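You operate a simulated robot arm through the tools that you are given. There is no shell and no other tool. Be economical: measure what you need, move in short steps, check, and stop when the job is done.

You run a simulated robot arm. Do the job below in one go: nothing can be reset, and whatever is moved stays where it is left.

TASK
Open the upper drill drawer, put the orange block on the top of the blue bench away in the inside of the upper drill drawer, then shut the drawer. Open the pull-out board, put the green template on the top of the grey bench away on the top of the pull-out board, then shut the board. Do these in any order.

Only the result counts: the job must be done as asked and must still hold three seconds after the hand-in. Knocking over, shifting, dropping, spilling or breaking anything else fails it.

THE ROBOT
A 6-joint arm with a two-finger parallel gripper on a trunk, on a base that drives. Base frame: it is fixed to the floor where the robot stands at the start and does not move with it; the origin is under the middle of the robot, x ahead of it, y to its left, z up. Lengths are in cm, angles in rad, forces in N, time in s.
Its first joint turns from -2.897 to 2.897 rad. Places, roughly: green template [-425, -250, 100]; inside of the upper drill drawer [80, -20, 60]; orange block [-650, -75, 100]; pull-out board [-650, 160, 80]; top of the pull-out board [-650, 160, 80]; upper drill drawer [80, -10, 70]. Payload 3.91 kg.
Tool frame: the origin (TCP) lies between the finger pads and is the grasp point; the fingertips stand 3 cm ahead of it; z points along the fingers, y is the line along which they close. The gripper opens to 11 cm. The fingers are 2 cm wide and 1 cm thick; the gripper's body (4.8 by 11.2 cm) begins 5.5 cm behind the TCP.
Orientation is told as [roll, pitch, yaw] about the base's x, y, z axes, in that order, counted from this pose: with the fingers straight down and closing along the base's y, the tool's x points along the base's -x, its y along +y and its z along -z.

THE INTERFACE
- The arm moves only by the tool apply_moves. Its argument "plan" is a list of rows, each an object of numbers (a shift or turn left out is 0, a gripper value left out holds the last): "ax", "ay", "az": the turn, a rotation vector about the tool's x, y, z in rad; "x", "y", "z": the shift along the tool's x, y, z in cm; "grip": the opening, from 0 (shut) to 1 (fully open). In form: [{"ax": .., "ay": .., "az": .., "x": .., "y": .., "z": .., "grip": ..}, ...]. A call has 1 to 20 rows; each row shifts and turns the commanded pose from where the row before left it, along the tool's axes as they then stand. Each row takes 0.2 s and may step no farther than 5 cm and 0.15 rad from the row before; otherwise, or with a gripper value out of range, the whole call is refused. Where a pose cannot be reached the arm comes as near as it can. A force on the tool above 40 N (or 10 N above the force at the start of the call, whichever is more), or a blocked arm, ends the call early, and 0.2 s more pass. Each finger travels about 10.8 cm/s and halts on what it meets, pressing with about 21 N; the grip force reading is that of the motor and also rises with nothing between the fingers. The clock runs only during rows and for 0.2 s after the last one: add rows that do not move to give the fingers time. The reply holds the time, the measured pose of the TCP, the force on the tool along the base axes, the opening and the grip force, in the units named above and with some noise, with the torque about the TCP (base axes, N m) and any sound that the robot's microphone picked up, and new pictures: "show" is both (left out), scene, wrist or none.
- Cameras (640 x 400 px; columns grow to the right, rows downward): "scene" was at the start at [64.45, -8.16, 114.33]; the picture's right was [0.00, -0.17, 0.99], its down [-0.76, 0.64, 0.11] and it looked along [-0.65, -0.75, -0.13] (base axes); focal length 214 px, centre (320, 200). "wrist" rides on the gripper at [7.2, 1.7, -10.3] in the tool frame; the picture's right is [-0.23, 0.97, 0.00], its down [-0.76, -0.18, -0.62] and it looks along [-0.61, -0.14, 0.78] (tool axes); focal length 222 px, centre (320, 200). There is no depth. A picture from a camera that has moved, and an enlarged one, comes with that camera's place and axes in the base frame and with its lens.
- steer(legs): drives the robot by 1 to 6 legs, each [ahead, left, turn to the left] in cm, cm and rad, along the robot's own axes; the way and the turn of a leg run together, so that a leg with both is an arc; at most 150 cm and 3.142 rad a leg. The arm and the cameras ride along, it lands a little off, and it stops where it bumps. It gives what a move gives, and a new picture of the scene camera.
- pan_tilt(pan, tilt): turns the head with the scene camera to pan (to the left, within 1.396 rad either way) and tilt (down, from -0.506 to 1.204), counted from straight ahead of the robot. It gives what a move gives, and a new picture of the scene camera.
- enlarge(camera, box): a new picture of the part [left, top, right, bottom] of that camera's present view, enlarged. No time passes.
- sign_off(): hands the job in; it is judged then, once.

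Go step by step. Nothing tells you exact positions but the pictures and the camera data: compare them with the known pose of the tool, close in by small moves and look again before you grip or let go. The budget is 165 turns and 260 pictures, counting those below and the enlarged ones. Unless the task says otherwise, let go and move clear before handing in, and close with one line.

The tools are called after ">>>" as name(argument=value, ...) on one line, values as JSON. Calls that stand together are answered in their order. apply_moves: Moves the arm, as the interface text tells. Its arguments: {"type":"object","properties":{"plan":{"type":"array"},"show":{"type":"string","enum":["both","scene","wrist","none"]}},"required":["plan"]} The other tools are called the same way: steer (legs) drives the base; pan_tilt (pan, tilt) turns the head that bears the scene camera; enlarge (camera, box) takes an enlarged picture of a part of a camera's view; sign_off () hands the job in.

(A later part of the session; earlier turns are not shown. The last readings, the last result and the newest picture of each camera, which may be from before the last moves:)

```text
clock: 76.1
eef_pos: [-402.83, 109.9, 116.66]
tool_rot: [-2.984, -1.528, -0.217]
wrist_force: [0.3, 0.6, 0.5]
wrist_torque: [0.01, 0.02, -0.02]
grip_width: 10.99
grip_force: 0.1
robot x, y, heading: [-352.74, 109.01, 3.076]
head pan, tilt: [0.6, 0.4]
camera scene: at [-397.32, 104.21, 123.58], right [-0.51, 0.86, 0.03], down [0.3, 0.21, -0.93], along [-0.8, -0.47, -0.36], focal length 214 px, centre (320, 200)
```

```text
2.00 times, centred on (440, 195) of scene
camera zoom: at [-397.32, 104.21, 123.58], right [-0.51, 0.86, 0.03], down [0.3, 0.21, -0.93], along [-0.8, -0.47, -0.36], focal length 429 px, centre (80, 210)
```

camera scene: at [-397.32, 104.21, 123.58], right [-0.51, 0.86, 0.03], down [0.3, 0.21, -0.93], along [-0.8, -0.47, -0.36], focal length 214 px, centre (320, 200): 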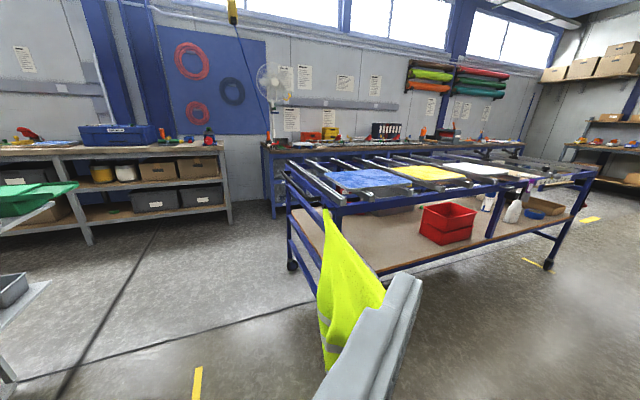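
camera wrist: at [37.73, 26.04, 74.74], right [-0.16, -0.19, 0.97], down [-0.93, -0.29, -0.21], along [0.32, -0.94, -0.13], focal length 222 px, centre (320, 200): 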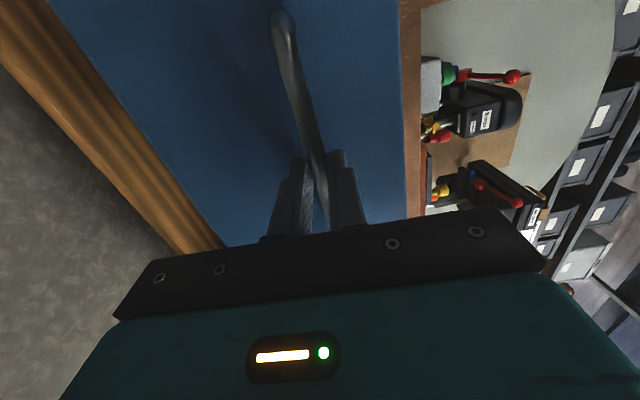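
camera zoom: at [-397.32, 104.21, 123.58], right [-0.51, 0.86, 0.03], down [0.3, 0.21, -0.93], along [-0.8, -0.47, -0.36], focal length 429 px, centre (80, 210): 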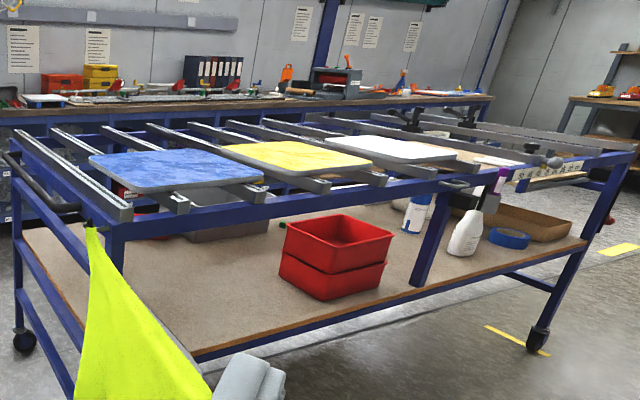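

Driving through the gap between the shelf cart and the blue table toward the left end of the wall bench.

>>> steer(legs=[[58, 0, 0], [0, 0, 1.29], [110, 0, 0]])

>>> pan_tilt(pan=-0.6, tilt=0.5)

```text
clock: 83.8
eef_pos: [-431.3, 57.78, 116.69]
tool_rot: [-3.004, -1.529, 1.023]
wrist_force: [0.2, -0.2, -0.3]
wrist_torque: [0.01, -0.02, -0.02]
grip_width: 11.0
grip_force: 0.1
robot x, y, heading: [-413.54, 104.79, -1.988]
head pan, tilt: [0.6, 0.4]
stopped in leg 3: the robot was blocked; the commanded pose is now the measured one
camera scene: at [-423.92, 60.9, 123.62], right [-0.98, -0.19, 0.03], down [-0.09, 0.35, -0.93], along [0.17, -0.92, -0.36], focal length 214 px, centre (320, 200)
```

scene: 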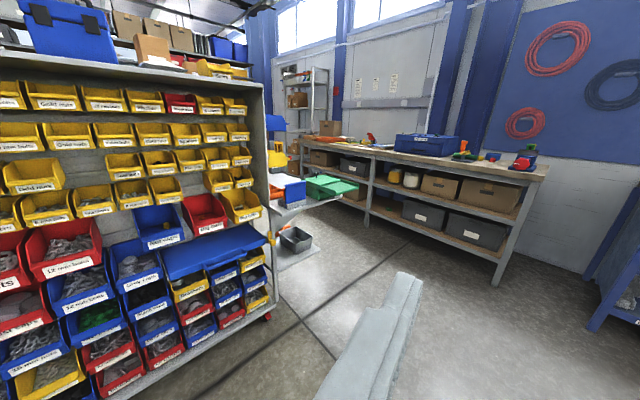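

```text
clock: 85.2
eef_pos: [-431.26, 57.9, 116.7]
tool_rot: [-2.994, -1.529, 1.013]
wrist_force: [0.4, -1.1, 0.6]
wrist_torque: [-0.03, 0.0, -0.01]
grip_width: 11.01
grip_force: 0.0
robot x, y, heading: [-413.62, 104.78, -1.983]
head pan, tilt: [-0.6, 0.499]
camera scene: at [-433.39, 65.14, 122.77], right [-0.53, 0.85, -0.02], down [0.39, 0.22, -0.9], along [-0.75, -0.48, -0.44], focal length 214 px, centre (320, 200)
```

scene: 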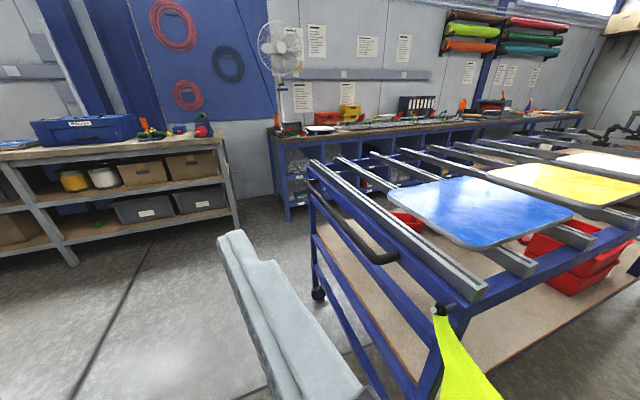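

Something (probably the hanging vest) is against the base on the right. I sidestep left then go ahead.

>>> steer(legs=[[0, 22, 0], [140, 0, 0]])

```text
clock: 93.3
eef_pos: [-461.11, -78.82, 116.71]
tool_rot: [-2.993, -1.529, 1.057]
wrist_force: [0.8, 0.7, -0.5]
wrist_torque: [-0.02, -0.02, 0.0]
grip_width: 11.0
grip_force: 0.1
robot x, y, heading: [-445.31, -30.81, -1.944]
head pan, tilt: [-0.6, 0.499]
camera scene: at [-463.67, -71.66, 122.77], right [-0.57, 0.82, -0.02], down [0.38, 0.24, -0.9], along [-0.73, -0.51, -0.44], focal length 214 px, centre (320, 200)
```

scene: 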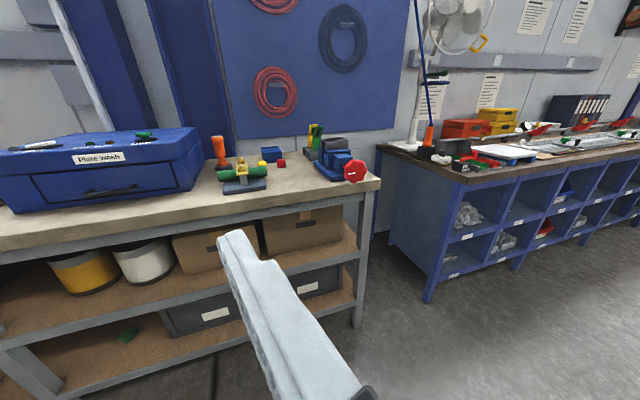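

>>> enlarge(camera="scene", box=[370, 90, 640, 260])

>>> enlarge(camera="scene", box=[180, 110, 400, 250])

>>> pan_tilt(pan=0.5, tilt=0.6)

```text
2.35 times, centred on (505, 175) of scene
camera zoom: at [-463.67, -71.66, 122.77], right [-0.57, 0.82, -0.02], down [0.38, 0.24, -0.9], along [-0.73, -0.51, -0.44], focal length 505 px, centre (-115, 259)
```

zoom: 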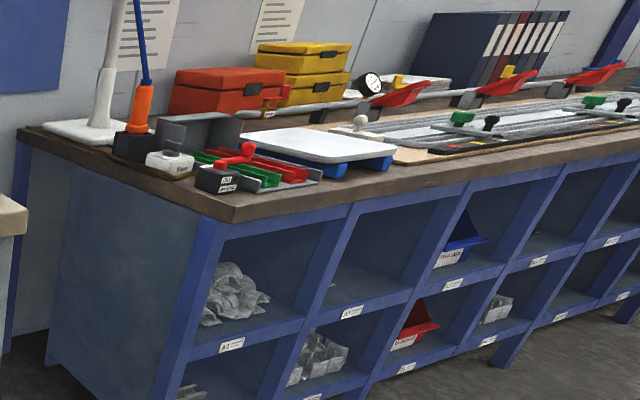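

```text
2.86 times, centred on (290, 180) of scene
camera zoom: at [-463.67, -71.66, 122.77], right [-0.57, 0.82, -0.02], down [0.38, 0.24, -0.9], along [-0.73, -0.51, -0.44], focal length 613 px, centre (406, 257)
```

zoom: 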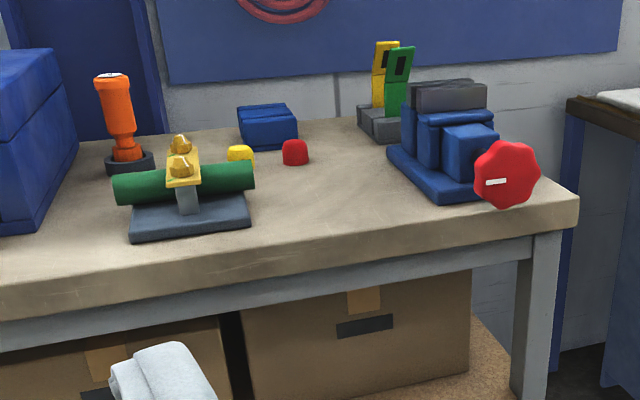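

```text
clock: 94.7
eef_pos: [-461.28, -78.84, 116.74]
tool_rot: [-2.994, -1.528, 1.055]
wrist_force: [-0.3, -0.8, -0.4]
wrist_torque: [0.0, 0.01, -0.01]
grip_width: 11.02
grip_force: 0.0
robot x, y, heading: [-445.14, -31.65, -1.944]
head pan, tilt: [0.499, 0.6]
camera scene: at [-455.04, -75.29, 121.81], right [-0.99, -0.13, 0.03], down [-0.09, 0.53, -0.84], along [0.1, -0.84, -0.54], focal length 214 px, centre (320, 200)
```

scene: 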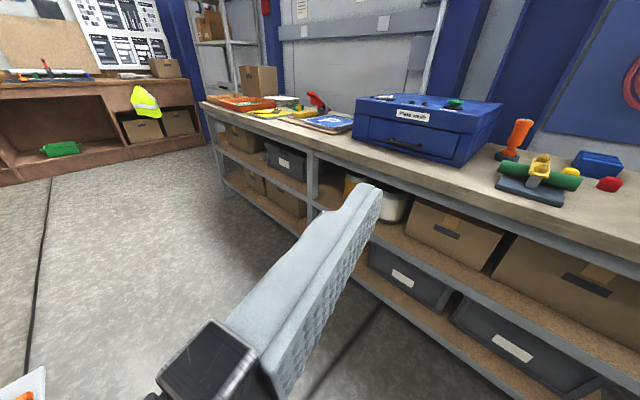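

>>> enlarge(camera="scene", box=[190, 70, 370, 150])

>>> pan_tilt(pan=-1.39, tilt=0.5)

```text
3.56 times, centred on (280, 110) of scene
camera zoom: at [-455.04, -75.29, 121.81], right [-0.99, -0.13, 0.03], down [-0.09, 0.53, -0.84], along [0.1, -0.84, -0.54], focal length 763 px, centre (462, 520)
```

zoom: 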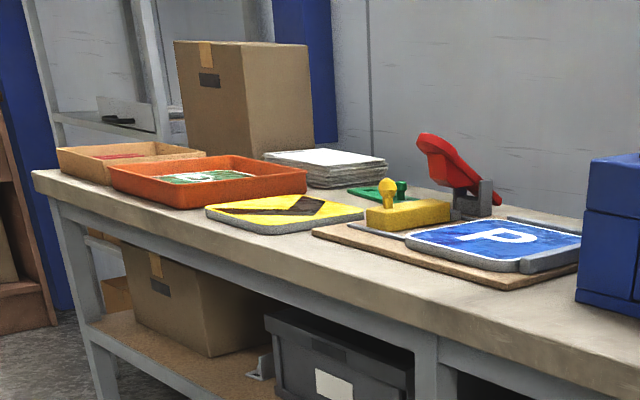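

```text
clock: 96.5
eef_pos: [-461.26, -78.81, 116.73]
tool_rot: [-2.995, -1.529, 1.056]
wrist_force: [-0.3, 0.5, 1.0]
wrist_torque: [-0.02, 0.03, -0.02]
grip_width: 10.99
grip_force: 0.0
robot x, y, heading: [-444.82, -31.16, -1.942]
head pan, tilt: [-1.389, 0.499]
camera scene: at [-465.12, -64.82, 122.55], right [0.18, 0.98, -0.04], down [0.45, -0.12, -0.88], along [-0.87, 0.14, -0.47], focal length 214 px, centre (320, 200)
```

scene: 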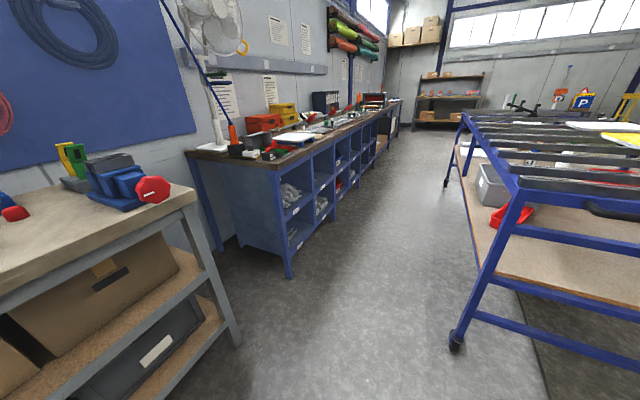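

Green template found near (-417,-244) on the grey bench. The orange block should be further on the blue bench; moving nearer, facing it.

>>> steer(legs=[[25, -45, 0], [0, 0, -1.1]])

>>> pan_tilt(pan=0.2, tilt=0.5)

```text
clock: 102.3
eef_pos: [-545.47, -43.62, 116.72]
tool_rot: [-2.995, -1.528, -0.061]
wrist_force: [0.4, -0.3, 0.9]
wrist_torque: [-0.02, 0.0, -0.01]
grip_width: 11.02
grip_force: 0.1
robot x, y, heading: [-495.82, -36.83, -3.056]
head pan, tilt: [-1.389, 0.499]
camera scene: at [-534.4, -33.61, 122.55], right [0.96, 0.26, -0.04], down [0.09, -0.46, -0.88], along [-0.25, 0.85, -0.47], focal length 214 px, centre (320, 200)
```

scene: 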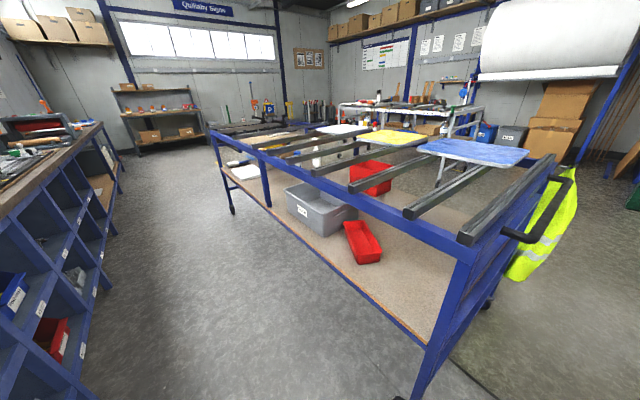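

```text
clock: 103.9
eef_pos: [-545.51, -43.38, 116.82]
tool_rot: [-2.996, -1.528, -0.06]
wrist_force: [0.5, -0.5, -0.3]
wrist_torque: [0.01, -0.01, -0.05]
grip_width: 11.01
grip_force: 0.0
robot x, y, heading: [-495.45, -37.09, -3.058]
head pan, tilt: [0.201, 0.499]
camera scene: at [-540.73, -44.95, 122.78], right [-0.28, 0.96, 0.01], down [0.42, 0.14, -0.9], along [-0.86, -0.25, -0.44], focal length 214 px, centre (320, 200)
```

scene: 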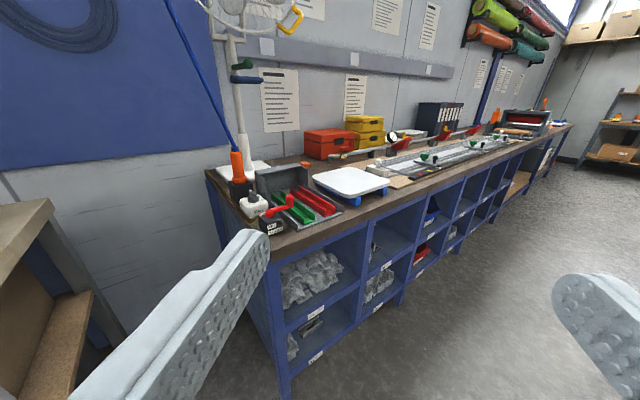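

>>> enlarge(camera="scene", box=[210, 120, 410, 245])

>>> enlarge(camera="scene", box=[380, 90, 580, 200])

```text
3.20 times, centred on (310, 182) of scene
camera zoom: at [-540.73, -44.95, 122.78], right [-0.28, 0.96, 0.01], down [0.42, 0.14, -0.9], along [-0.86, -0.25, -0.44], focal length 686 px, centre (352, 256)
```

zoom: 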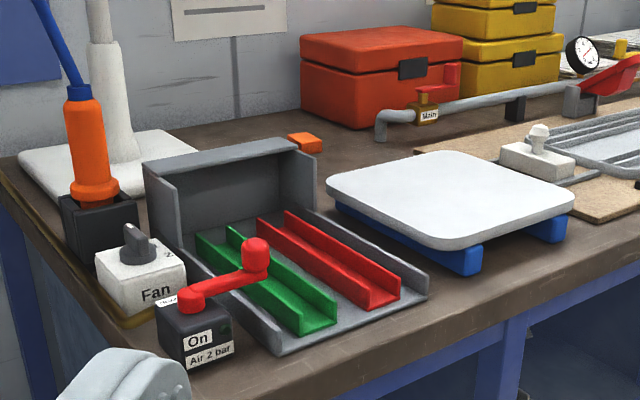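

```text
3.20 times, centred on (480, 145) of scene
camera zoom: at [-540.73, -44.95, 122.78], right [-0.28, 0.96, 0.01], down [0.42, 0.14, -0.9], along [-0.86, -0.25, -0.44], focal length 686 px, centre (-192, 376)
```

zoom: 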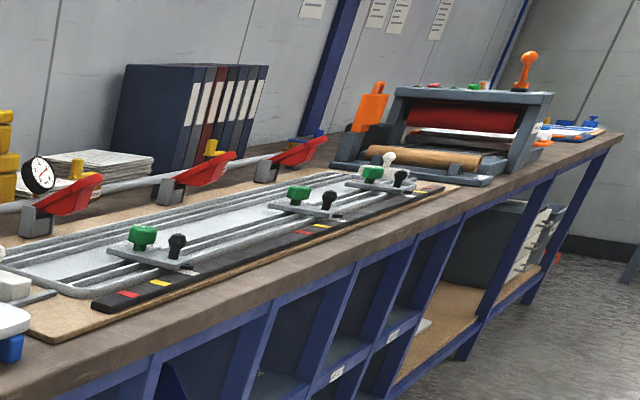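

Found the orange block: small, between the grey tray shield and the red box, roughly (-650,-85). Bench axes are rotated like the drawer (yaw −0.64), bench front-left corner ≈ (-580,-70), top z≈83.5. Driving into the aisle to face the bench.

>>> steer(legs=[[54, -10, 0], [41, -28, 0], [0, 0, 0.83]])

>>> pan_tilt(pan=0, tilt=0.9)

```text
clock: 111.7
eef_pos: [-619.35, -48.29, 116.68]
tool_rot: [-2.997, -1.529, 0.784]
wrist_force: [0.5, 0.3, -0.7]
wrist_torque: [0.02, -0.01, -0.02]
grip_width: 11.02
grip_force: 0.2
robot x, y, heading: [-591.39, -6.44, -2.217]
head pan, tilt: [0.201, 0.499]
camera scene: at [-615.06, -45.89, 122.78], right [-0.91, 0.43, 0.01], down [0.18, 0.41, -0.9], along [-0.39, -0.81, -0.44], focal length 214 px, centre (320, 200)
```

scene: 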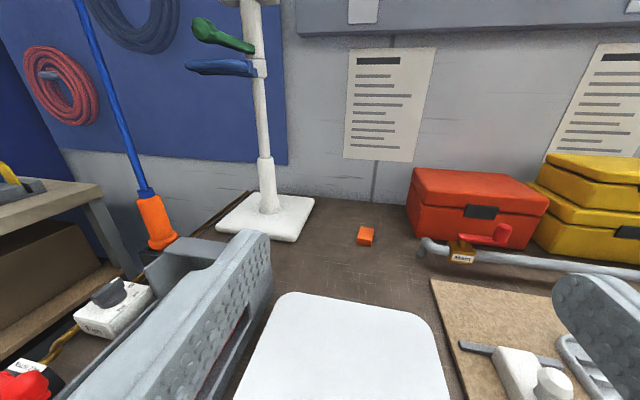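

```text
clock: 112.6
eef_pos: [-619.45, -48.31, 116.74]
tool_rot: [-2.999, -1.529, 0.787]
wrist_force: [-0.2, 0.0, -0.1]
wrist_torque: [-0.03, 0.03, -0.01]
grip_width: 11.01
grip_force: 0.0
robot x, y, heading: [-591.22, -6.34, -2.212]
head pan, tilt: [0.0, 0.901]
camera scene: at [-615.8, -43.82, 119.36], right [-0.8, 0.6, 0.01], down [0.45, 0.61, -0.65], along [-0.39, -0.52, -0.76], focal length 214 px, centre (320, 200)
```

scene: 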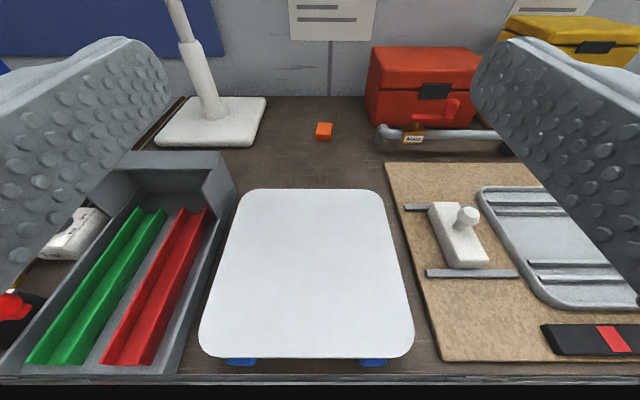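

>>> steer(legs=[[6, 0, 0]])

>>> enlarge(camera="scene", box=[240, 60, 440, 200])

```text
clock: 113.6
eef_pos: [-622.94, -53.06, 116.67]
tool_rot: [-2.997, -1.529, 0.786]
wrist_force: [0.0, 0.5, -1.1]
wrist_torque: [0.0, -0.02, 0.0]
grip_width: 11.0
grip_force: 0.0
robot x, y, heading: [-594.9, -11.21, -2.209]
head pan, tilt: [0.0, 0.901]
camera scene: at [-619.49, -48.67, 119.35], right [-0.8, 0.6, 0.01], down [0.45, 0.61, -0.65], along [-0.39, -0.52, -0.76], focal length 214 px, centre (320, 200)
```

scene: 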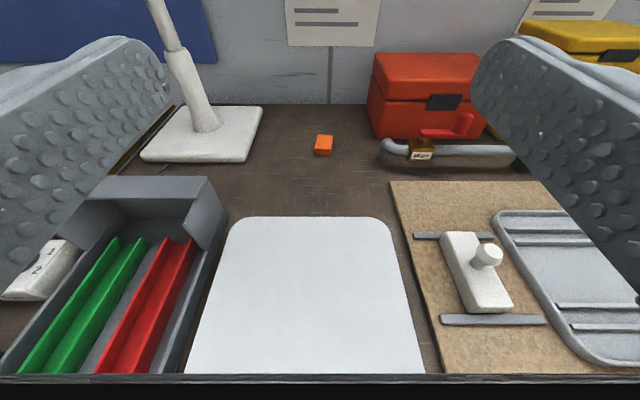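

```text
2.86 times, centred on (340, 130) of scene
camera zoom: at [-619.49, -48.67, 119.35], right [-0.8, 0.6, 0.01], down [0.45, 0.61, -0.65], along [-0.39, -0.52, -0.76], focal length 613 px, centre (263, 400)
```

zoom: 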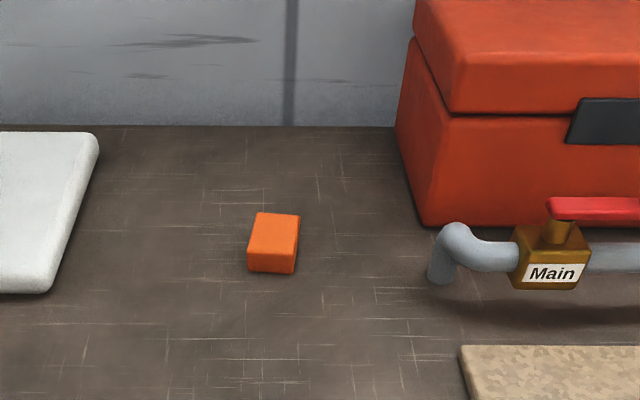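

Block is ~4.5×5×2 cm at about (-648.5,-86), lying clear. I'll turn the fingers down and look again.

>>> apply_moves(plan=[{"ay": 0.15}, {"ay": 0.15}, {"ay": 0.15}, {"ay": 0.15}, {"ay": 0.15}, {"ay": 0.15}, {"ay": 0.15}, {"ay": 0.15}, {"ay": 0.15}, {"ay": 0.15}, {"ay": 0.03}, {"x": -5}, {"x": -5}, {"x": -5}, {"x": -5}, {}], show="wrist")

>>> pan_tilt(pan=0, tilt=0.3)

```text
clock: 117.0
eef_pos: [-620.76, -72.64, 121.23]
tool_rot: [-0.173, -0.315, -2.261]
wrist_force: [0.0, -0.4, 0.2]
wrist_torque: [-0.03, 0.02, -0.03]
grip_width: 11.01
grip_force: 0.0
out of reach, approached as far as the arm can: row 1, 2, 5, 6, 7, 8, 9, 10, 12, 13, 14, 15
robot x, y, heading: [-594.89, -11.41, -2.215]
head pan, tilt: [0.0, 0.901]
camera wrist: at [-611.77, -67.23, 128.54], right [0.57, -0.82, -0.09], down [-0.39, -0.36, 0.85], along [-0.73, -0.45, -0.52], focal length 222 px, centre (320, 200)
```

wrist: 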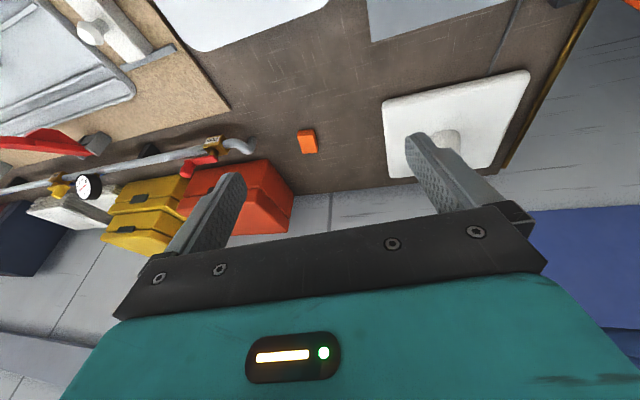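

```text
clock: 118.0
eef_pos: [-620.85, -72.51, 121.36]
tool_rot: [-0.174, -0.312, -2.26]
wrist_force: [-0.9, -0.4, 1.0]
wrist_torque: [0.0, -0.01, 0.02]
grip_width: 11.02
grip_force: 0.0
robot x, y, heading: [-594.89, -11.58, -2.213]
head pan, tilt: [0.0, 0.3]
camera scene: at [-624.33, -78.18, 127.2], right [-0.73, 0.67, 0.16], down [0.67, 0.74, -0.02], along [-0.13, 0.1, -0.99], focal length 214 px, centre (320, 200)
```

scene: 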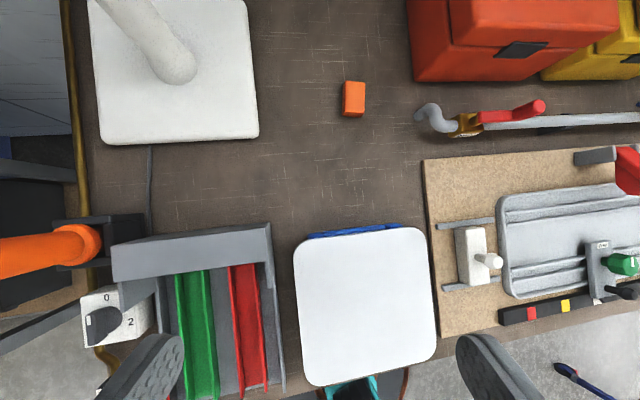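

The full down pose is out of reach this high; descending should bring it in range.

>>> apply_moves(plan=[{"z": 4}, {"z": 4}, {"z": 4}, {}], show="scene")

```text
clock: 119.0
eef_pos: [-622.23, -75.13, 109.51]
tool_rot: [-0.169, -0.314, -2.262]
wrist_force: [0.2, -0.5, 0.3]
wrist_torque: [0.01, -0.02, 0.03]
grip_width: 11.0
grip_force: 0.0
out of reach, approached as far as the arm can: row 1, 2, 3
robot x, y, heading: [-594.91, -11.19, -2.211]
head pan, tilt: [0.0, 0.3]
camera scene: at [-625.88, -80.71, 115.34], right [-0.73, 0.67, 0.16], down [0.67, 0.74, -0.02], along [-0.13, 0.09, -0.99], focal length 214 px, centre (320, 200)
```

scene: 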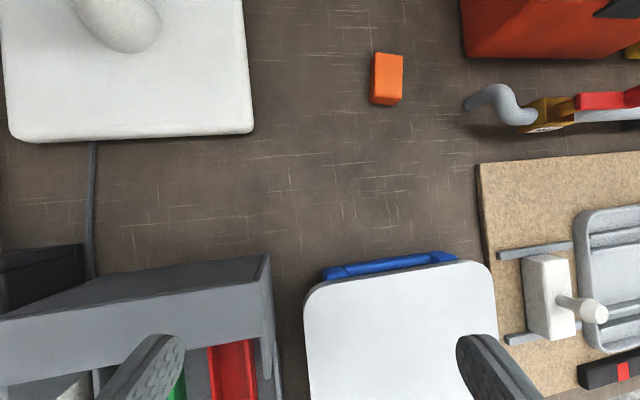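

>>> apply_moves(plan=[{"ay": 0.11, "ax": -0.055}, {"ay": 0.11, "ax": -0.055}, {"ay": 0.1, "ax": -0.05}, {}], show="scene")

```text
clock: 120.0
eef_pos: [-621.07, -75.57, 109.06]
tool_rot: [-0.224, -0.186, -2.28]
wrist_force: [0.1, -0.3, 0.4]
wrist_torque: [-0.01, 0.02, -0.02]
grip_width: 11.01
grip_force: 0.0
out of reach, approached as far as the arm can: row 1, 2, 3
robot x, y, heading: [-594.82, -11.97, -2.213]
head pan, tilt: [0.0, 0.3]
camera scene: at [-625.08, -81.73, 113.99], right [-0.71, 0.67, 0.22], down [0.7, 0.71, 0.11], along [-0.08, 0.23, -0.97], focal length 214 px, centre (320, 200)
```

scene: 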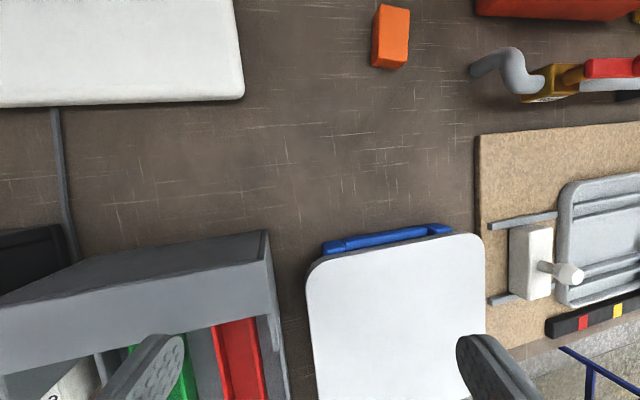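

>>> apply_moves(plan=[{"y": -4, "x": 1.5}, {"y": -4, "x": 1.5}, {"y": -4, "x": 1.5}, {"y": -4, "x": 1.5, "z": 2}, {}], show="scene")

```text
clock: 121.2
eef_pos: [-628.82, -60.53, 109.32]
tool_rot: [-0.244, -0.193, -2.279]
wrist_force: [0.0, -0.1, 0.5]
wrist_torque: [0.0, 0.03, -0.01]
grip_width: 10.99
grip_force: 0.0
robot x, y, heading: [-594.49, -11.38, -2.212]
head pan, tilt: [0.0, 0.3]
camera scene: at [-632.71, -66.75, 114.26], right [-0.71, 0.67, 0.24], down [0.7, 0.71, 0.1], along [-0.1, 0.24, -0.97], focal length 214 px, centre (320, 200)
```

scene: 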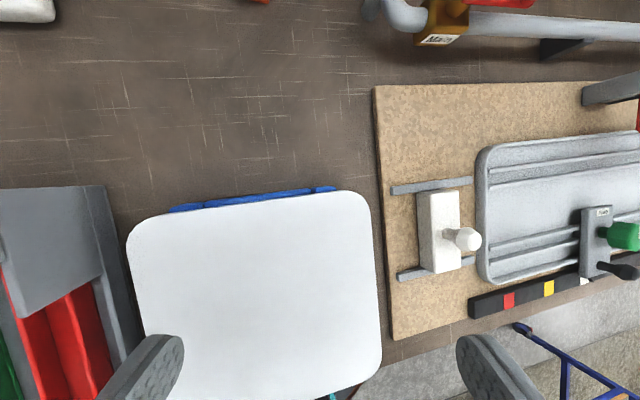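

>>> apply_moves(plan=[{"ax": -0.08, "ay": 0.065}, {"ax": -0.08, "ay": 0.065}, {"ax": -0.08, "ay": 0.065}, {}], show="scene")

```text
clock: 122.2
eef_pos: [-628.34, -60.87, 109.13]
tool_rot: [-0.258, -0.132, -2.292]
wrist_force: [0.6, -0.6, 0.3]
wrist_torque: [-0.03, -0.02, -0.04]
grip_width: 10.99
grip_force: 0.1
out of reach, approached as far as the arm can: row 1, 2, 3
robot x, y, heading: [-594.93, -11.68, -2.212]
head pan, tilt: [0.0, 0.3]
camera scene: at [-632.42, -67.26, 113.63], right [-0.7, 0.66, 0.25], down [0.71, 0.69, 0.16], along [-0.07, 0.29, -0.95], focal length 214 px, centre (320, 200)
```

scene: 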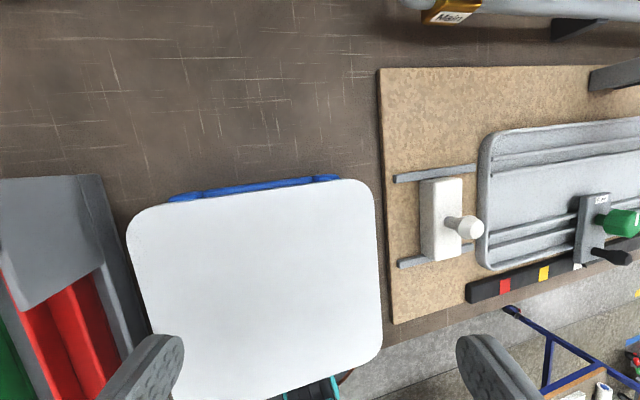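

The wrist is on a flipped branch at a joint limit. I'll pitch up to horizontal, swing left, then pitch down to unflip it.

>>> apply_moves(plan=[{"z": -3}, {"z": -3}, {"ay": -0.15}, {"ay": -0.15}, {"ay": -0.15}, {"ay": -0.15}, {"ay": -0.15}, {"ay": -0.15}, {"ay": -0.15}, {"ay": -0.15}, {"ay": -0.15}, {}], show="none")

>>> apply_moves(plan=[{"ax": -0.15}, {"ax": -0.15}, {"ax": -0.15}, {"ax": -0.15}, {"ax": -0.15}, {"ax": -0.15}, {}], show="scene")

```text
clock: 124.8
eef_pos: [-626.71, -61.26, 114.9]
tool_rot: [-1.258, -1.303, -1.079]
wrist_force: [0.2, -0.2, 0.6]
wrist_torque: [0.01, 0.03, -0.03]
grip_width: 10.97
grip_force: 0.1
robot x, y, heading: [-594.99, -11.32, -2.214]
head pan, tilt: [0.0, 0.3]
```

```text
clock: 126.4
eef_pos: [-626.68, -61.33, 115.47]
tool_rot: [-0.357, -1.301, -1.08]
wrist_force: [1.1, -0.1, -0.7]
wrist_torque: [-0.01, 0.0, 0.02]
grip_width: 10.98
grip_force: 0.1
out of reach, approached as far as the arm can: row 2
robot x, y, heading: [-594.94, -11.48, -2.21]
head pan, tilt: [0.0, 0.3]
camera scene: at [-625.85, -59.9, 124.21], right [-0.99, -0.14, 0.09], down [-0.15, 0.51, -0.85], along [0.08, -0.85, -0.52], focal length 214 px, centre (320, 200)
```

scene: 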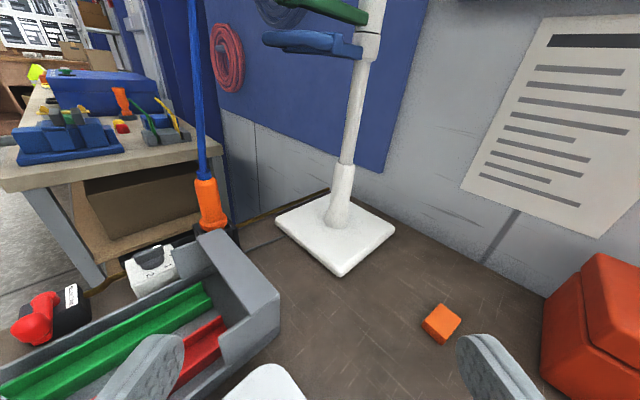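

>>> apply_moves(plan=[{"ay": 0.15}, {"ay": 0.15}, {"ay": 0.15}, {"ay": 0.15}, {"ay": 0.15}, {"ay": 0.15}, {"ay": 0.15}, {"ay": 0.15}, {}], show="scene")

```text
clock: 128.4
eef_pos: [-626.63, -61.36, 115.42]
tool_rot: [-0.094, -0.118, -1.416]
wrist_force: [0.3, -0.1, 1.0]
wrist_torque: [0.03, 0.0, -0.01]
grip_width: 11.0
grip_force: 0.1
robot x, y, heading: [-594.96, -12.14, -2.212]
head pan, tilt: [0.0, 0.3]
camera scene: at [-624.89, -69.07, 119.93], right [-0.99, -0.14, 0.09], down [-0.12, 0.98, 0.18], along [-0.12, 0.17, -0.98], focal length 214 px, centre (320, 200)
```

scene: 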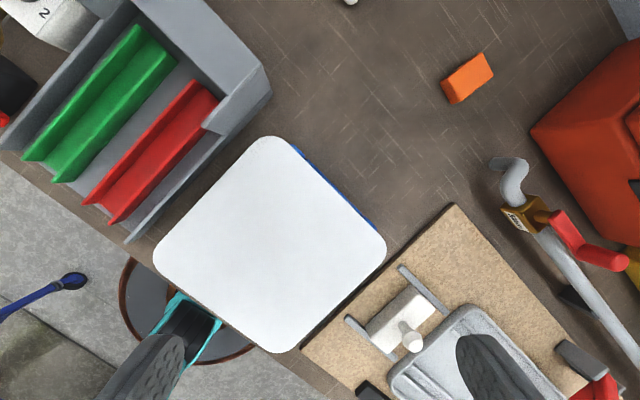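

Unflipped. Now squaring the tool to vertical and to the bench direction, then moving above the block.

>>> apply_moves(plan=[{"ax": -0.045, "ay": 0.058}, {"ax": -0.045, "ay": 0.058}, {"az": 0.15}, {"az": 0.15}, {"az": 0.15}, {"az": 0.15}, {"az": 0.15}, {"az": 0.045}, {"z": 4}, {"z": 4}, {"x": -5}, {"x": -5}, {"x": -5}, {"x": -5}, {"x": -5}, {}], show="both")

```text
clock: 131.8
eef_pos: [-641.81, -81.59, 107.69]
tool_rot: [0.001, -0.002, -2.215]
wrist_force: [-0.6, 0.0, 0.7]
wrist_torque: [-0.02, 0.0, 0.02]
grip_width: 11.0
grip_force: 0.0
robot x, y, heading: [-594.77, -11.55, -2.215]
head pan, tilt: [0.0, 0.3]
camera scene: at [-646.5, -88.15, 111.19], right [-0.8, 0.6, 0.0], down [0.57, 0.76, 0.29], along [0.18, 0.23, -0.96], focal length 214 px, centre (320, 200)
camera wrist: at [-636.02, -76.87, 117.93], right [0.64, -0.77, 0.0], down [-0.6, -0.5, 0.63], along [-0.48, -0.4, -0.78], focal length 222 px, centre (320, 200)
```

scene: 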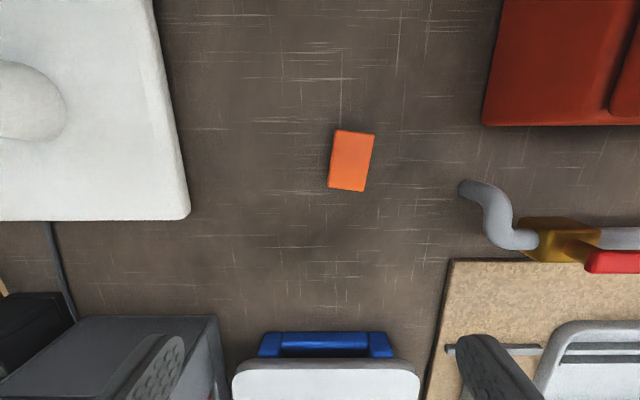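
wrist: 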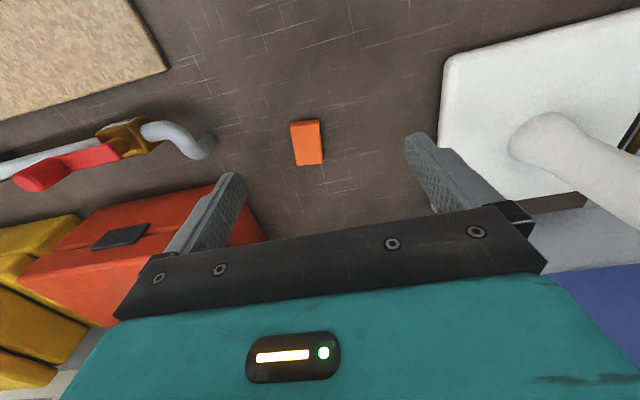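

Block top centre ≈ (-647.5,-84.1,88.5), ~4×6 cm, turned 0.15 rad. Aligning and descending.

>>> apply_moves(plan=[{"x": -2.7, "y": -1.5}, {"x": -2.7, "y": -1.55, "grip": 0.75}, {"az": 0.15}, {"z": 4}, {"z": 4}, {"z": 4}, {"z": 2.5}, {}], show="both")

```text
clock: 133.6
eef_pos: [-647.41, -83.98, 93.03]
tool_rot: [-0.001, -0.005, -2.365]
wrist_force: [-0.1, 0.1, 0.3]
wrist_torque: [0.0, -0.02, -0.04]
grip_width: 8.22
grip_force: 0.1
robot x, y, heading: [-594.79, -11.52, -2.21]
head pan, tilt: [0.0, 0.3]
camera scene: at [-652.93, -89.79, 96.54], right [-0.7, 0.71, 0.0], down [0.68, 0.67, 0.29], along [0.21, 0.2, -0.96], focal length 214 px, centre (320, 200)
camera wrist: at [-640.88, -80.22, 103.28], right [0.52, -0.85, 0.0], down [-0.67, -0.4, 0.63], along [-0.53, -0.33, -0.78], focal length 222 px, centre (320, 200)
```

scene: 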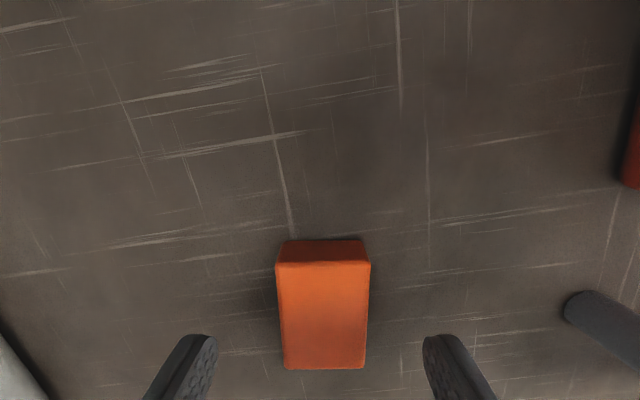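
wrist: 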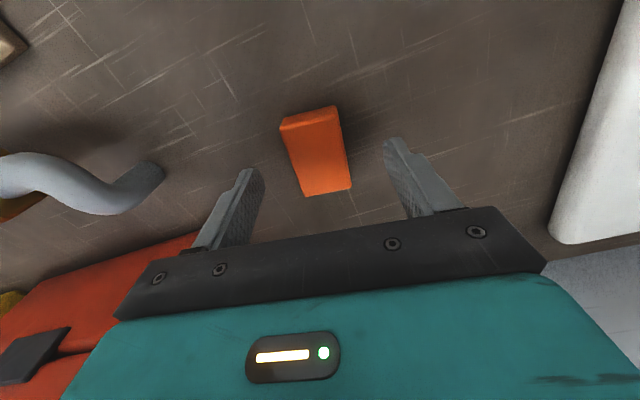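

>>> apply_moves(plan=[{"z": 2}, {"z": 1.2}, {"grip": 0}, {}, {}, {}], show="both")

```text
clock: 135.0
eef_pos: [-647.23, -84.02, 89.99]
tool_rot: [0.0, -0.004, -2.364]
wrist_force: [-5.7, -0.5, 14.2]
wrist_torque: [0.08, 0.38, 0.12]
grip_width: 3.96
grip_force: 20.5
robot x, y, heading: [-594.73, -11.18, -2.215]
head pan, tilt: [0.0, 0.3]
camera scene: at [-653.02, -89.76, 93.61], right [-0.7, 0.71, 0.0], down [0.68, 0.67, 0.29], along [0.21, 0.2, -0.96], focal length 214 px, centre (320, 200)
camera wrist: at [-640.96, -80.19, 100.33], right [0.52, -0.85, 0.0], down [-0.67, -0.4, 0.63], along [-0.54, -0.33, -0.78], focal length 222 px, centre (320, 200)
```

scene: 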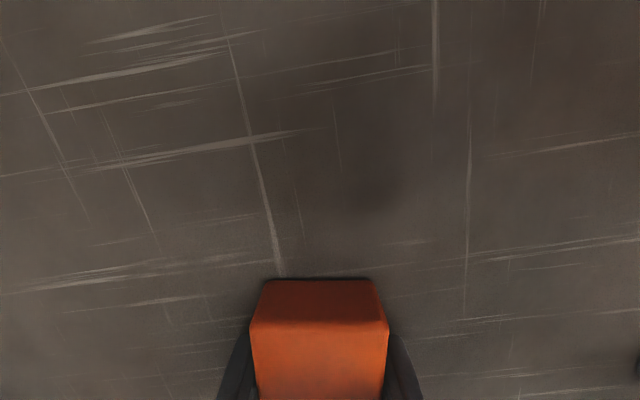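
wrist: 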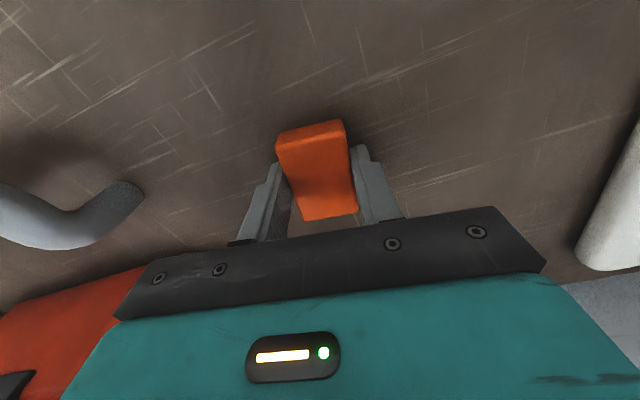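

Block held (3.96 cm). Lifting and retracting.

>>> apply_moves(plan=[{"z": -1}, {"z": -2}, {"z": -4}, {"z": -4}, {"z": -4}, {"z": -4}, {"x": 5}, {"x": 5}, {"x": 5}, {"x": 5}, {"x": 5}, {"x": 5}, {"x": 5}, {"x": 5}, {}], show="wrist")

>>> pan_tilt(pan=0, tilt=-0.5)

```text
clock: 138.2
eef_pos: [-619.08, -55.87, 109.09]
tool_rot: [0.001, -0.003, -2.365]
wrist_force: [-0.5, 0.5, -1.5]
wrist_torque: [0.03, 0.0, -0.01]
grip_width: 3.96
grip_force: 20.9
robot x, y, heading: [-595.26, -11.33, -2.211]
head pan, tilt: [0.0, 0.3]
camera wrist: at [-612.67, -52.08, 119.37], right [0.52, -0.85, 0.0], down [-0.67, -0.41, 0.63], along [-0.53, -0.33, -0.78], focal length 222 px, centre (320, 200)
```

wrist: 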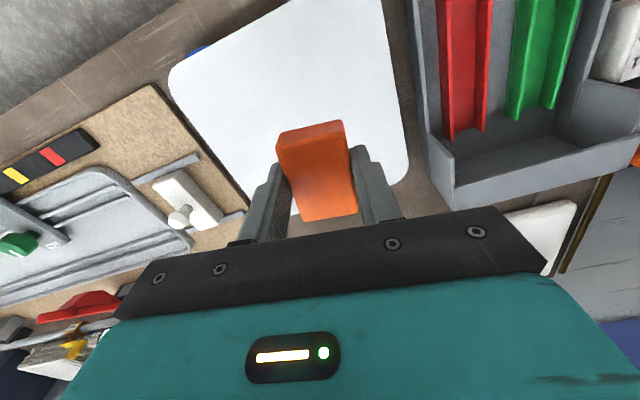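

```text
clock: 139.3
eef_pos: [-619.13, -55.89, 108.91]
tool_rot: [-0.002, -0.002, -2.365]
wrist_force: [0.7, 0.4, -1.3]
wrist_torque: [0.0, -0.02, -0.02]
grip_width: 3.93
grip_force: 21.1
robot x, y, heading: [-594.59, -11.85, -2.216]
head pan, tilt: [0.0, -0.499]
camera scene: at [-629.57, -66.39, 115.3], right [-0.7, 0.71, 0.0], down [0.63, 0.61, -0.48], along [-0.34, -0.34, -0.88], focal length 214 px, centre (320, 200)
```

scene: 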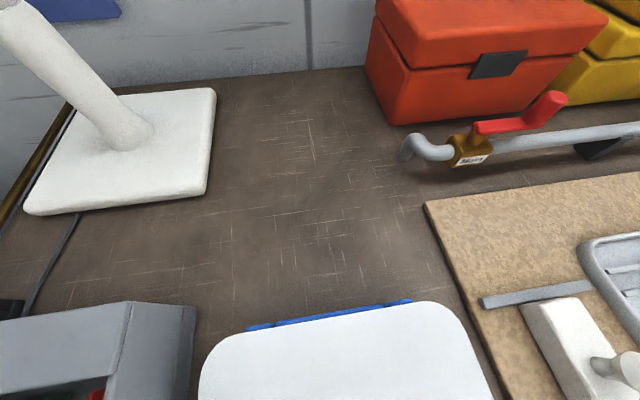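

Retracing my path out of the aisle.

>>> steer(legs=[[-6, 0, 0], [0, 0, -0.84], [-41, 28, 0], [-54, 10, 0]])

```text
clock: 147.8
eef_pos: [-543.63, -49.97, 109.17]
tool_rot: [0.0, -0.004, 3.068]
wrist_force: [-0.3, 0.0, -0.5]
wrist_torque: [0.0, 0.0, -0.01]
grip_width: 3.93
grip_force: 21.4
robot x, y, heading: [-494.48, -38.86, -3.06]
head pan, tilt: [0.0, -0.499]
camera scene: at [-558.36, -48.88, 115.31], right [0.07, 1.0, 0.0], down [0.87, -0.06, -0.48], along [-0.48, 0.03, -0.88], focal length 214 px, centre (320, 200)
```

scene: 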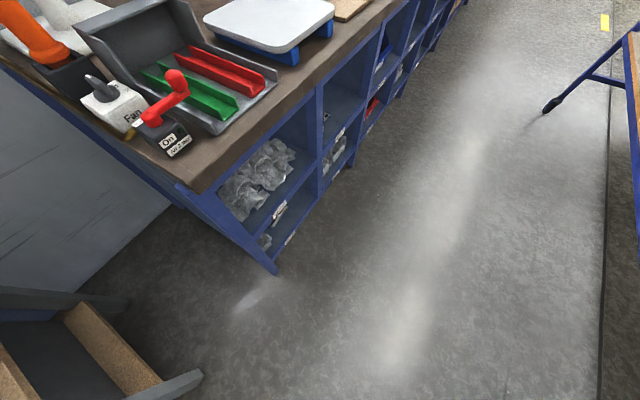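

>>> steer(legs=[[0, 0, 1.1], [-25, 46, 0], [-140, 0, 0], [0, 0, 1.95]])

```text
clock: 165.0
eef_pos: [-344.94, 109.53, 109.08]
tool_rot: [0.0, -0.004, -0.084]
wrist_force: [0.5, -0.6, -1.2]
wrist_torque: [-0.02, 0.0, -0.03]
grip_width: 3.93
grip_force: 21.0
robot x, y, heading: [-394.31, 99.15, 0.066]
head pan, tilt: [0.0, -0.499]
camera scene: at [-329.98, 108.3, 115.3], right [-0.09, -1.0, 0.0], down [-0.87, 0.07, -0.48], along [0.48, -0.04, -0.88], focal length 214 px, centre (320, 200)
```

scene: 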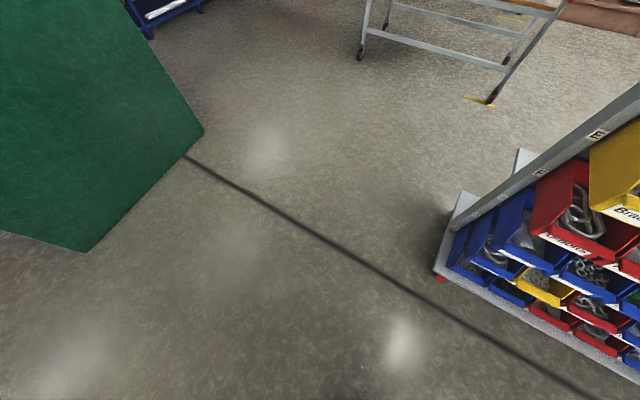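

>>> steer(legs=[[0, 0, -0.056], [150, 0, 0], [150, 0, 0], [42, 0, 0]])

```text
clock: 182.0
eef_pos: [-3.8, 120.91, 109.0]
tool_rot: [-0.001, -0.004, -0.102]
wrist_force: [0.2, -0.3, -1.2]
wrist_torque: [-0.01, 0.02, -0.03]
grip_width: 3.95
grip_force: 20.8
robot x, y, heading: [-53.81, 110.95, 0.049]
head pan, tilt: [0.0, -0.499]
camera scene: at [11.24, 119.39, 115.3], right [-0.1, -0.99, 0.0], down [-0.87, 0.09, -0.48], along [0.48, -0.05, -0.88], focal length 214 px, centre (320, 200)
```

scene: 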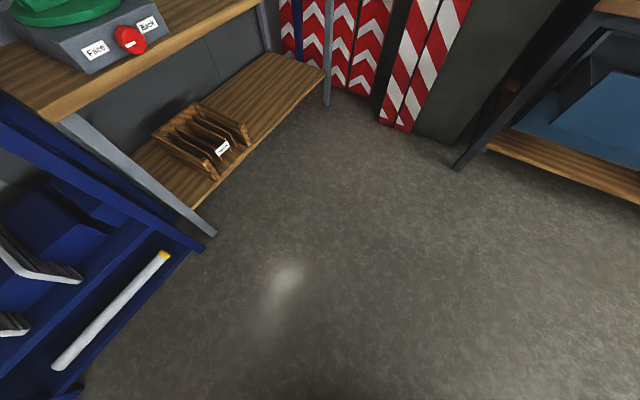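

>>> steer(legs=[[24, -108, 0], [0, 0, -0.2]])

>>> pan_tilt(pan=0, tilt=-0.3)

```text
clock: 188.5
eef_pos: [24.95, 0.14, 109.13]
tool_rot: [-0.002, -0.004, -0.317]
wrist_force: [0.4, 0.5, -1.1]
wrist_torque: [0.01, -0.02, 0.03]
grip_width: 3.94
grip_force: 21.0
robot x, y, heading: [-25.63, 1.29, -0.17]
head pan, tilt: [0.0, -0.499]
camera scene: at [39.4, -4.41, 115.3], right [-0.31, -0.95, 0.0], down [-0.83, 0.27, -0.48], along [0.46, -0.15, -0.88], focal length 214 px, centre (320, 200)
```

scene: 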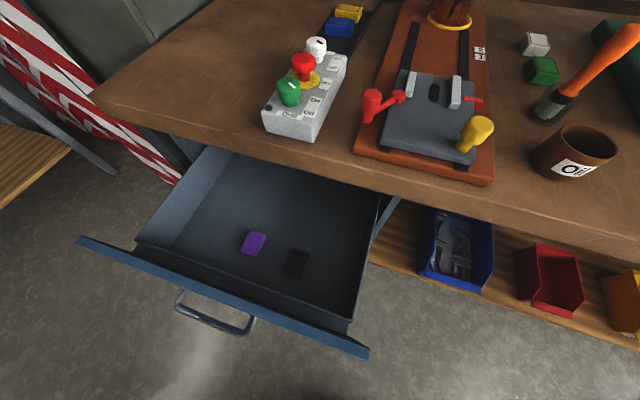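

```text
clock: 189.3
eef_pos: [24.92, 0.18, 109.01]
tool_rot: [0.001, -0.004, -0.315]
wrist_force: [-0.2, 0.1, -1.4]
wrist_torque: [-0.01, -0.02, -0.05]
grip_width: 3.96
grip_force: 21.0
robot x, y, heading: [-25.48, 1.13, -0.162]
head pan, tilt: [0.0, -0.3]
camera scene: at [38.03, -3.96, 114.14], right [-0.31, -0.95, 0.0], down [-0.91, 0.3, -0.3], along [0.29, -0.09, -0.95], focal length 214 px, centre (320, 200)
```

scene: 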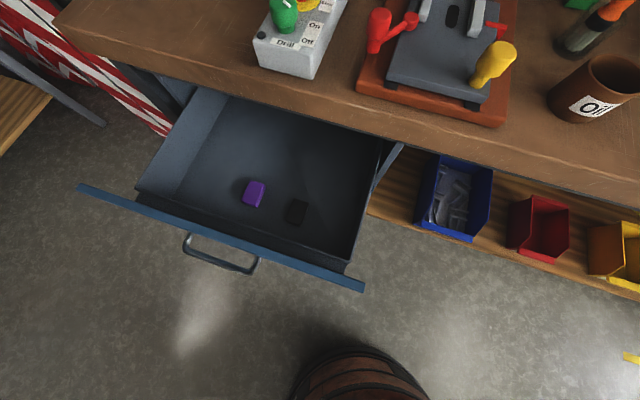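

Drawer interior visible: purple and black items sit mid-front; free space to the left of the purple one at ≈(62,14). I'll close in with the base a little, rotate the gripper to close along the drawer depth, and hover.

>>> steer(legs=[[8, 0, 0]])

>>> apply_moves(plan=[{"az": -0.15}, {"az": -0.15}, {"az": -0.15}, {"az": -0.15}, {"az": -0.15}, {"az": -0.15}, {"az": -0.15}, {"az": -0.15}, {"az": -0.045}, {}], show="none")

```text
clock: 190.3
eef_pos: [32.72, -0.9, 109.03]
tool_rot: [0.0, -0.002, -0.314]
wrist_force: [-1.0, 0.3, -2.1]
wrist_torque: [-0.01, 0.01, 0.04]
grip_width: 3.96
grip_force: 20.9
robot x, y, heading: [-17.8, 0.01, -0.162]
head pan, tilt: [0.0, -0.3]
camera scene: at [45.89, -5.16, 114.14], right [-0.31, -0.95, 0.0], down [-0.91, 0.3, -0.3], along [0.28, -0.09, -0.95], focal length 214 px, centre (320, 200)
```

scene: 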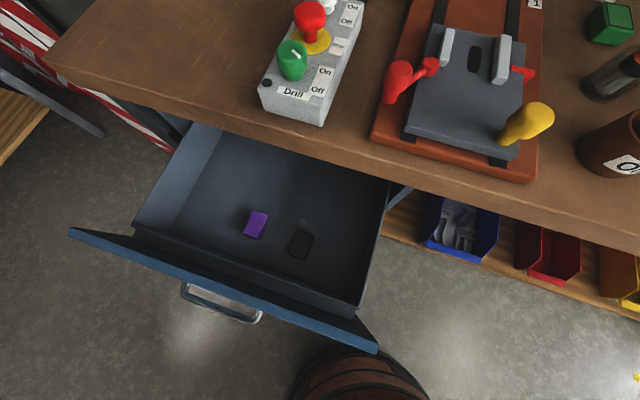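

```text
clock: 192.5
eef_pos: [32.88, -0.97, 109.1]
tool_rot: [-0.004, -0.002, 0.929]
wrist_force: [0.4, 0.1, -1.6]
wrist_torque: [0.01, 0.0, 0.03]
grip_width: 3.96
grip_force: 21.1
robot x, y, heading: [-17.83, 0.05, -0.161]
head pan, tilt: [0.0, -0.3]
```

>>> apply_moves(plan=[{"x": -4.2, "y": -2.1}, {"x": -4.2, "y": -2.1}, {"x": -4.2, "y": -2.1}, {"x": -4.2, "y": -2.1}, {"x": -4.2, "y": -2.1}, {"x": -4.2, "y": -2.1}, {"x": -4.2, "y": -2.0}, {"z": 4}, {"z": 4}, {}], show="wrist")

>>> pan_tilt(pan=0, tilt=0.5)

```text
clock: 194.7
eef_pos: [62.25, 14.07, 101.07]
tool_rot: [-0.004, -0.001, 0.932]
wrist_force: [-0.3, -0.8, -2.0]
wrist_torque: [0.03, -0.01, -0.02]
grip_width: 3.9
grip_force: 20.9
robot x, y, heading: [-17.93, 0.24, -0.162]
head pan, tilt: [0.0, -0.3]
camera wrist: at [56.47, 9.08, 111.48], right [-0.64, 0.76, 0.0], down [0.6, 0.5, 0.62], along [0.48, 0.4, -0.78], focal length 222 px, centre (320, 200)
```

wrist: 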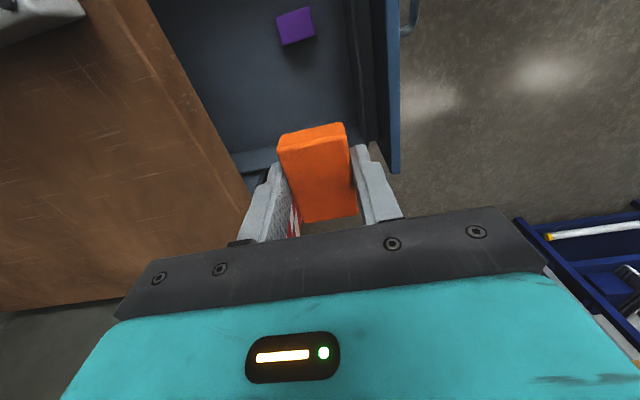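

```text
clock: 195.9
eef_pos: [62.16, 14.02, 101.32]
tool_rot: [-0.004, 0.0, 0.932]
wrist_force: [-0.7, 0.3, -1.7]
wrist_torque: [-0.02, 0.0, -0.01]
grip_width: 3.95
grip_force: 20.8
robot x, y, heading: [-17.79, -0.03, -0.158]
head pan, tilt: [0.0, 0.499]
camera scene: at [66.19, 19.07, 104.95], right [0.8, -0.6, 0.0], down [-0.53, -0.7, 0.48], along [-0.28, -0.38, -0.88], focal length 214 px, centre (320, 200)
```

scene: 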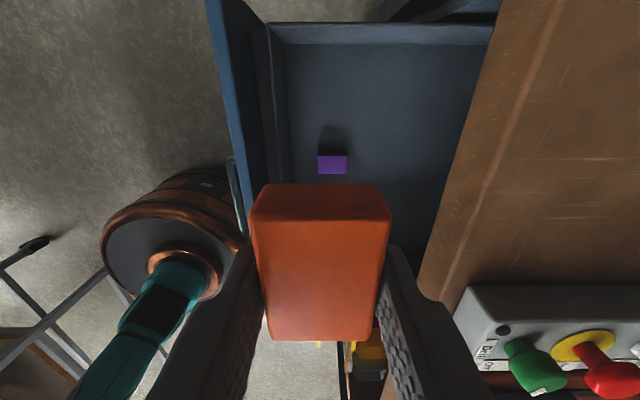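

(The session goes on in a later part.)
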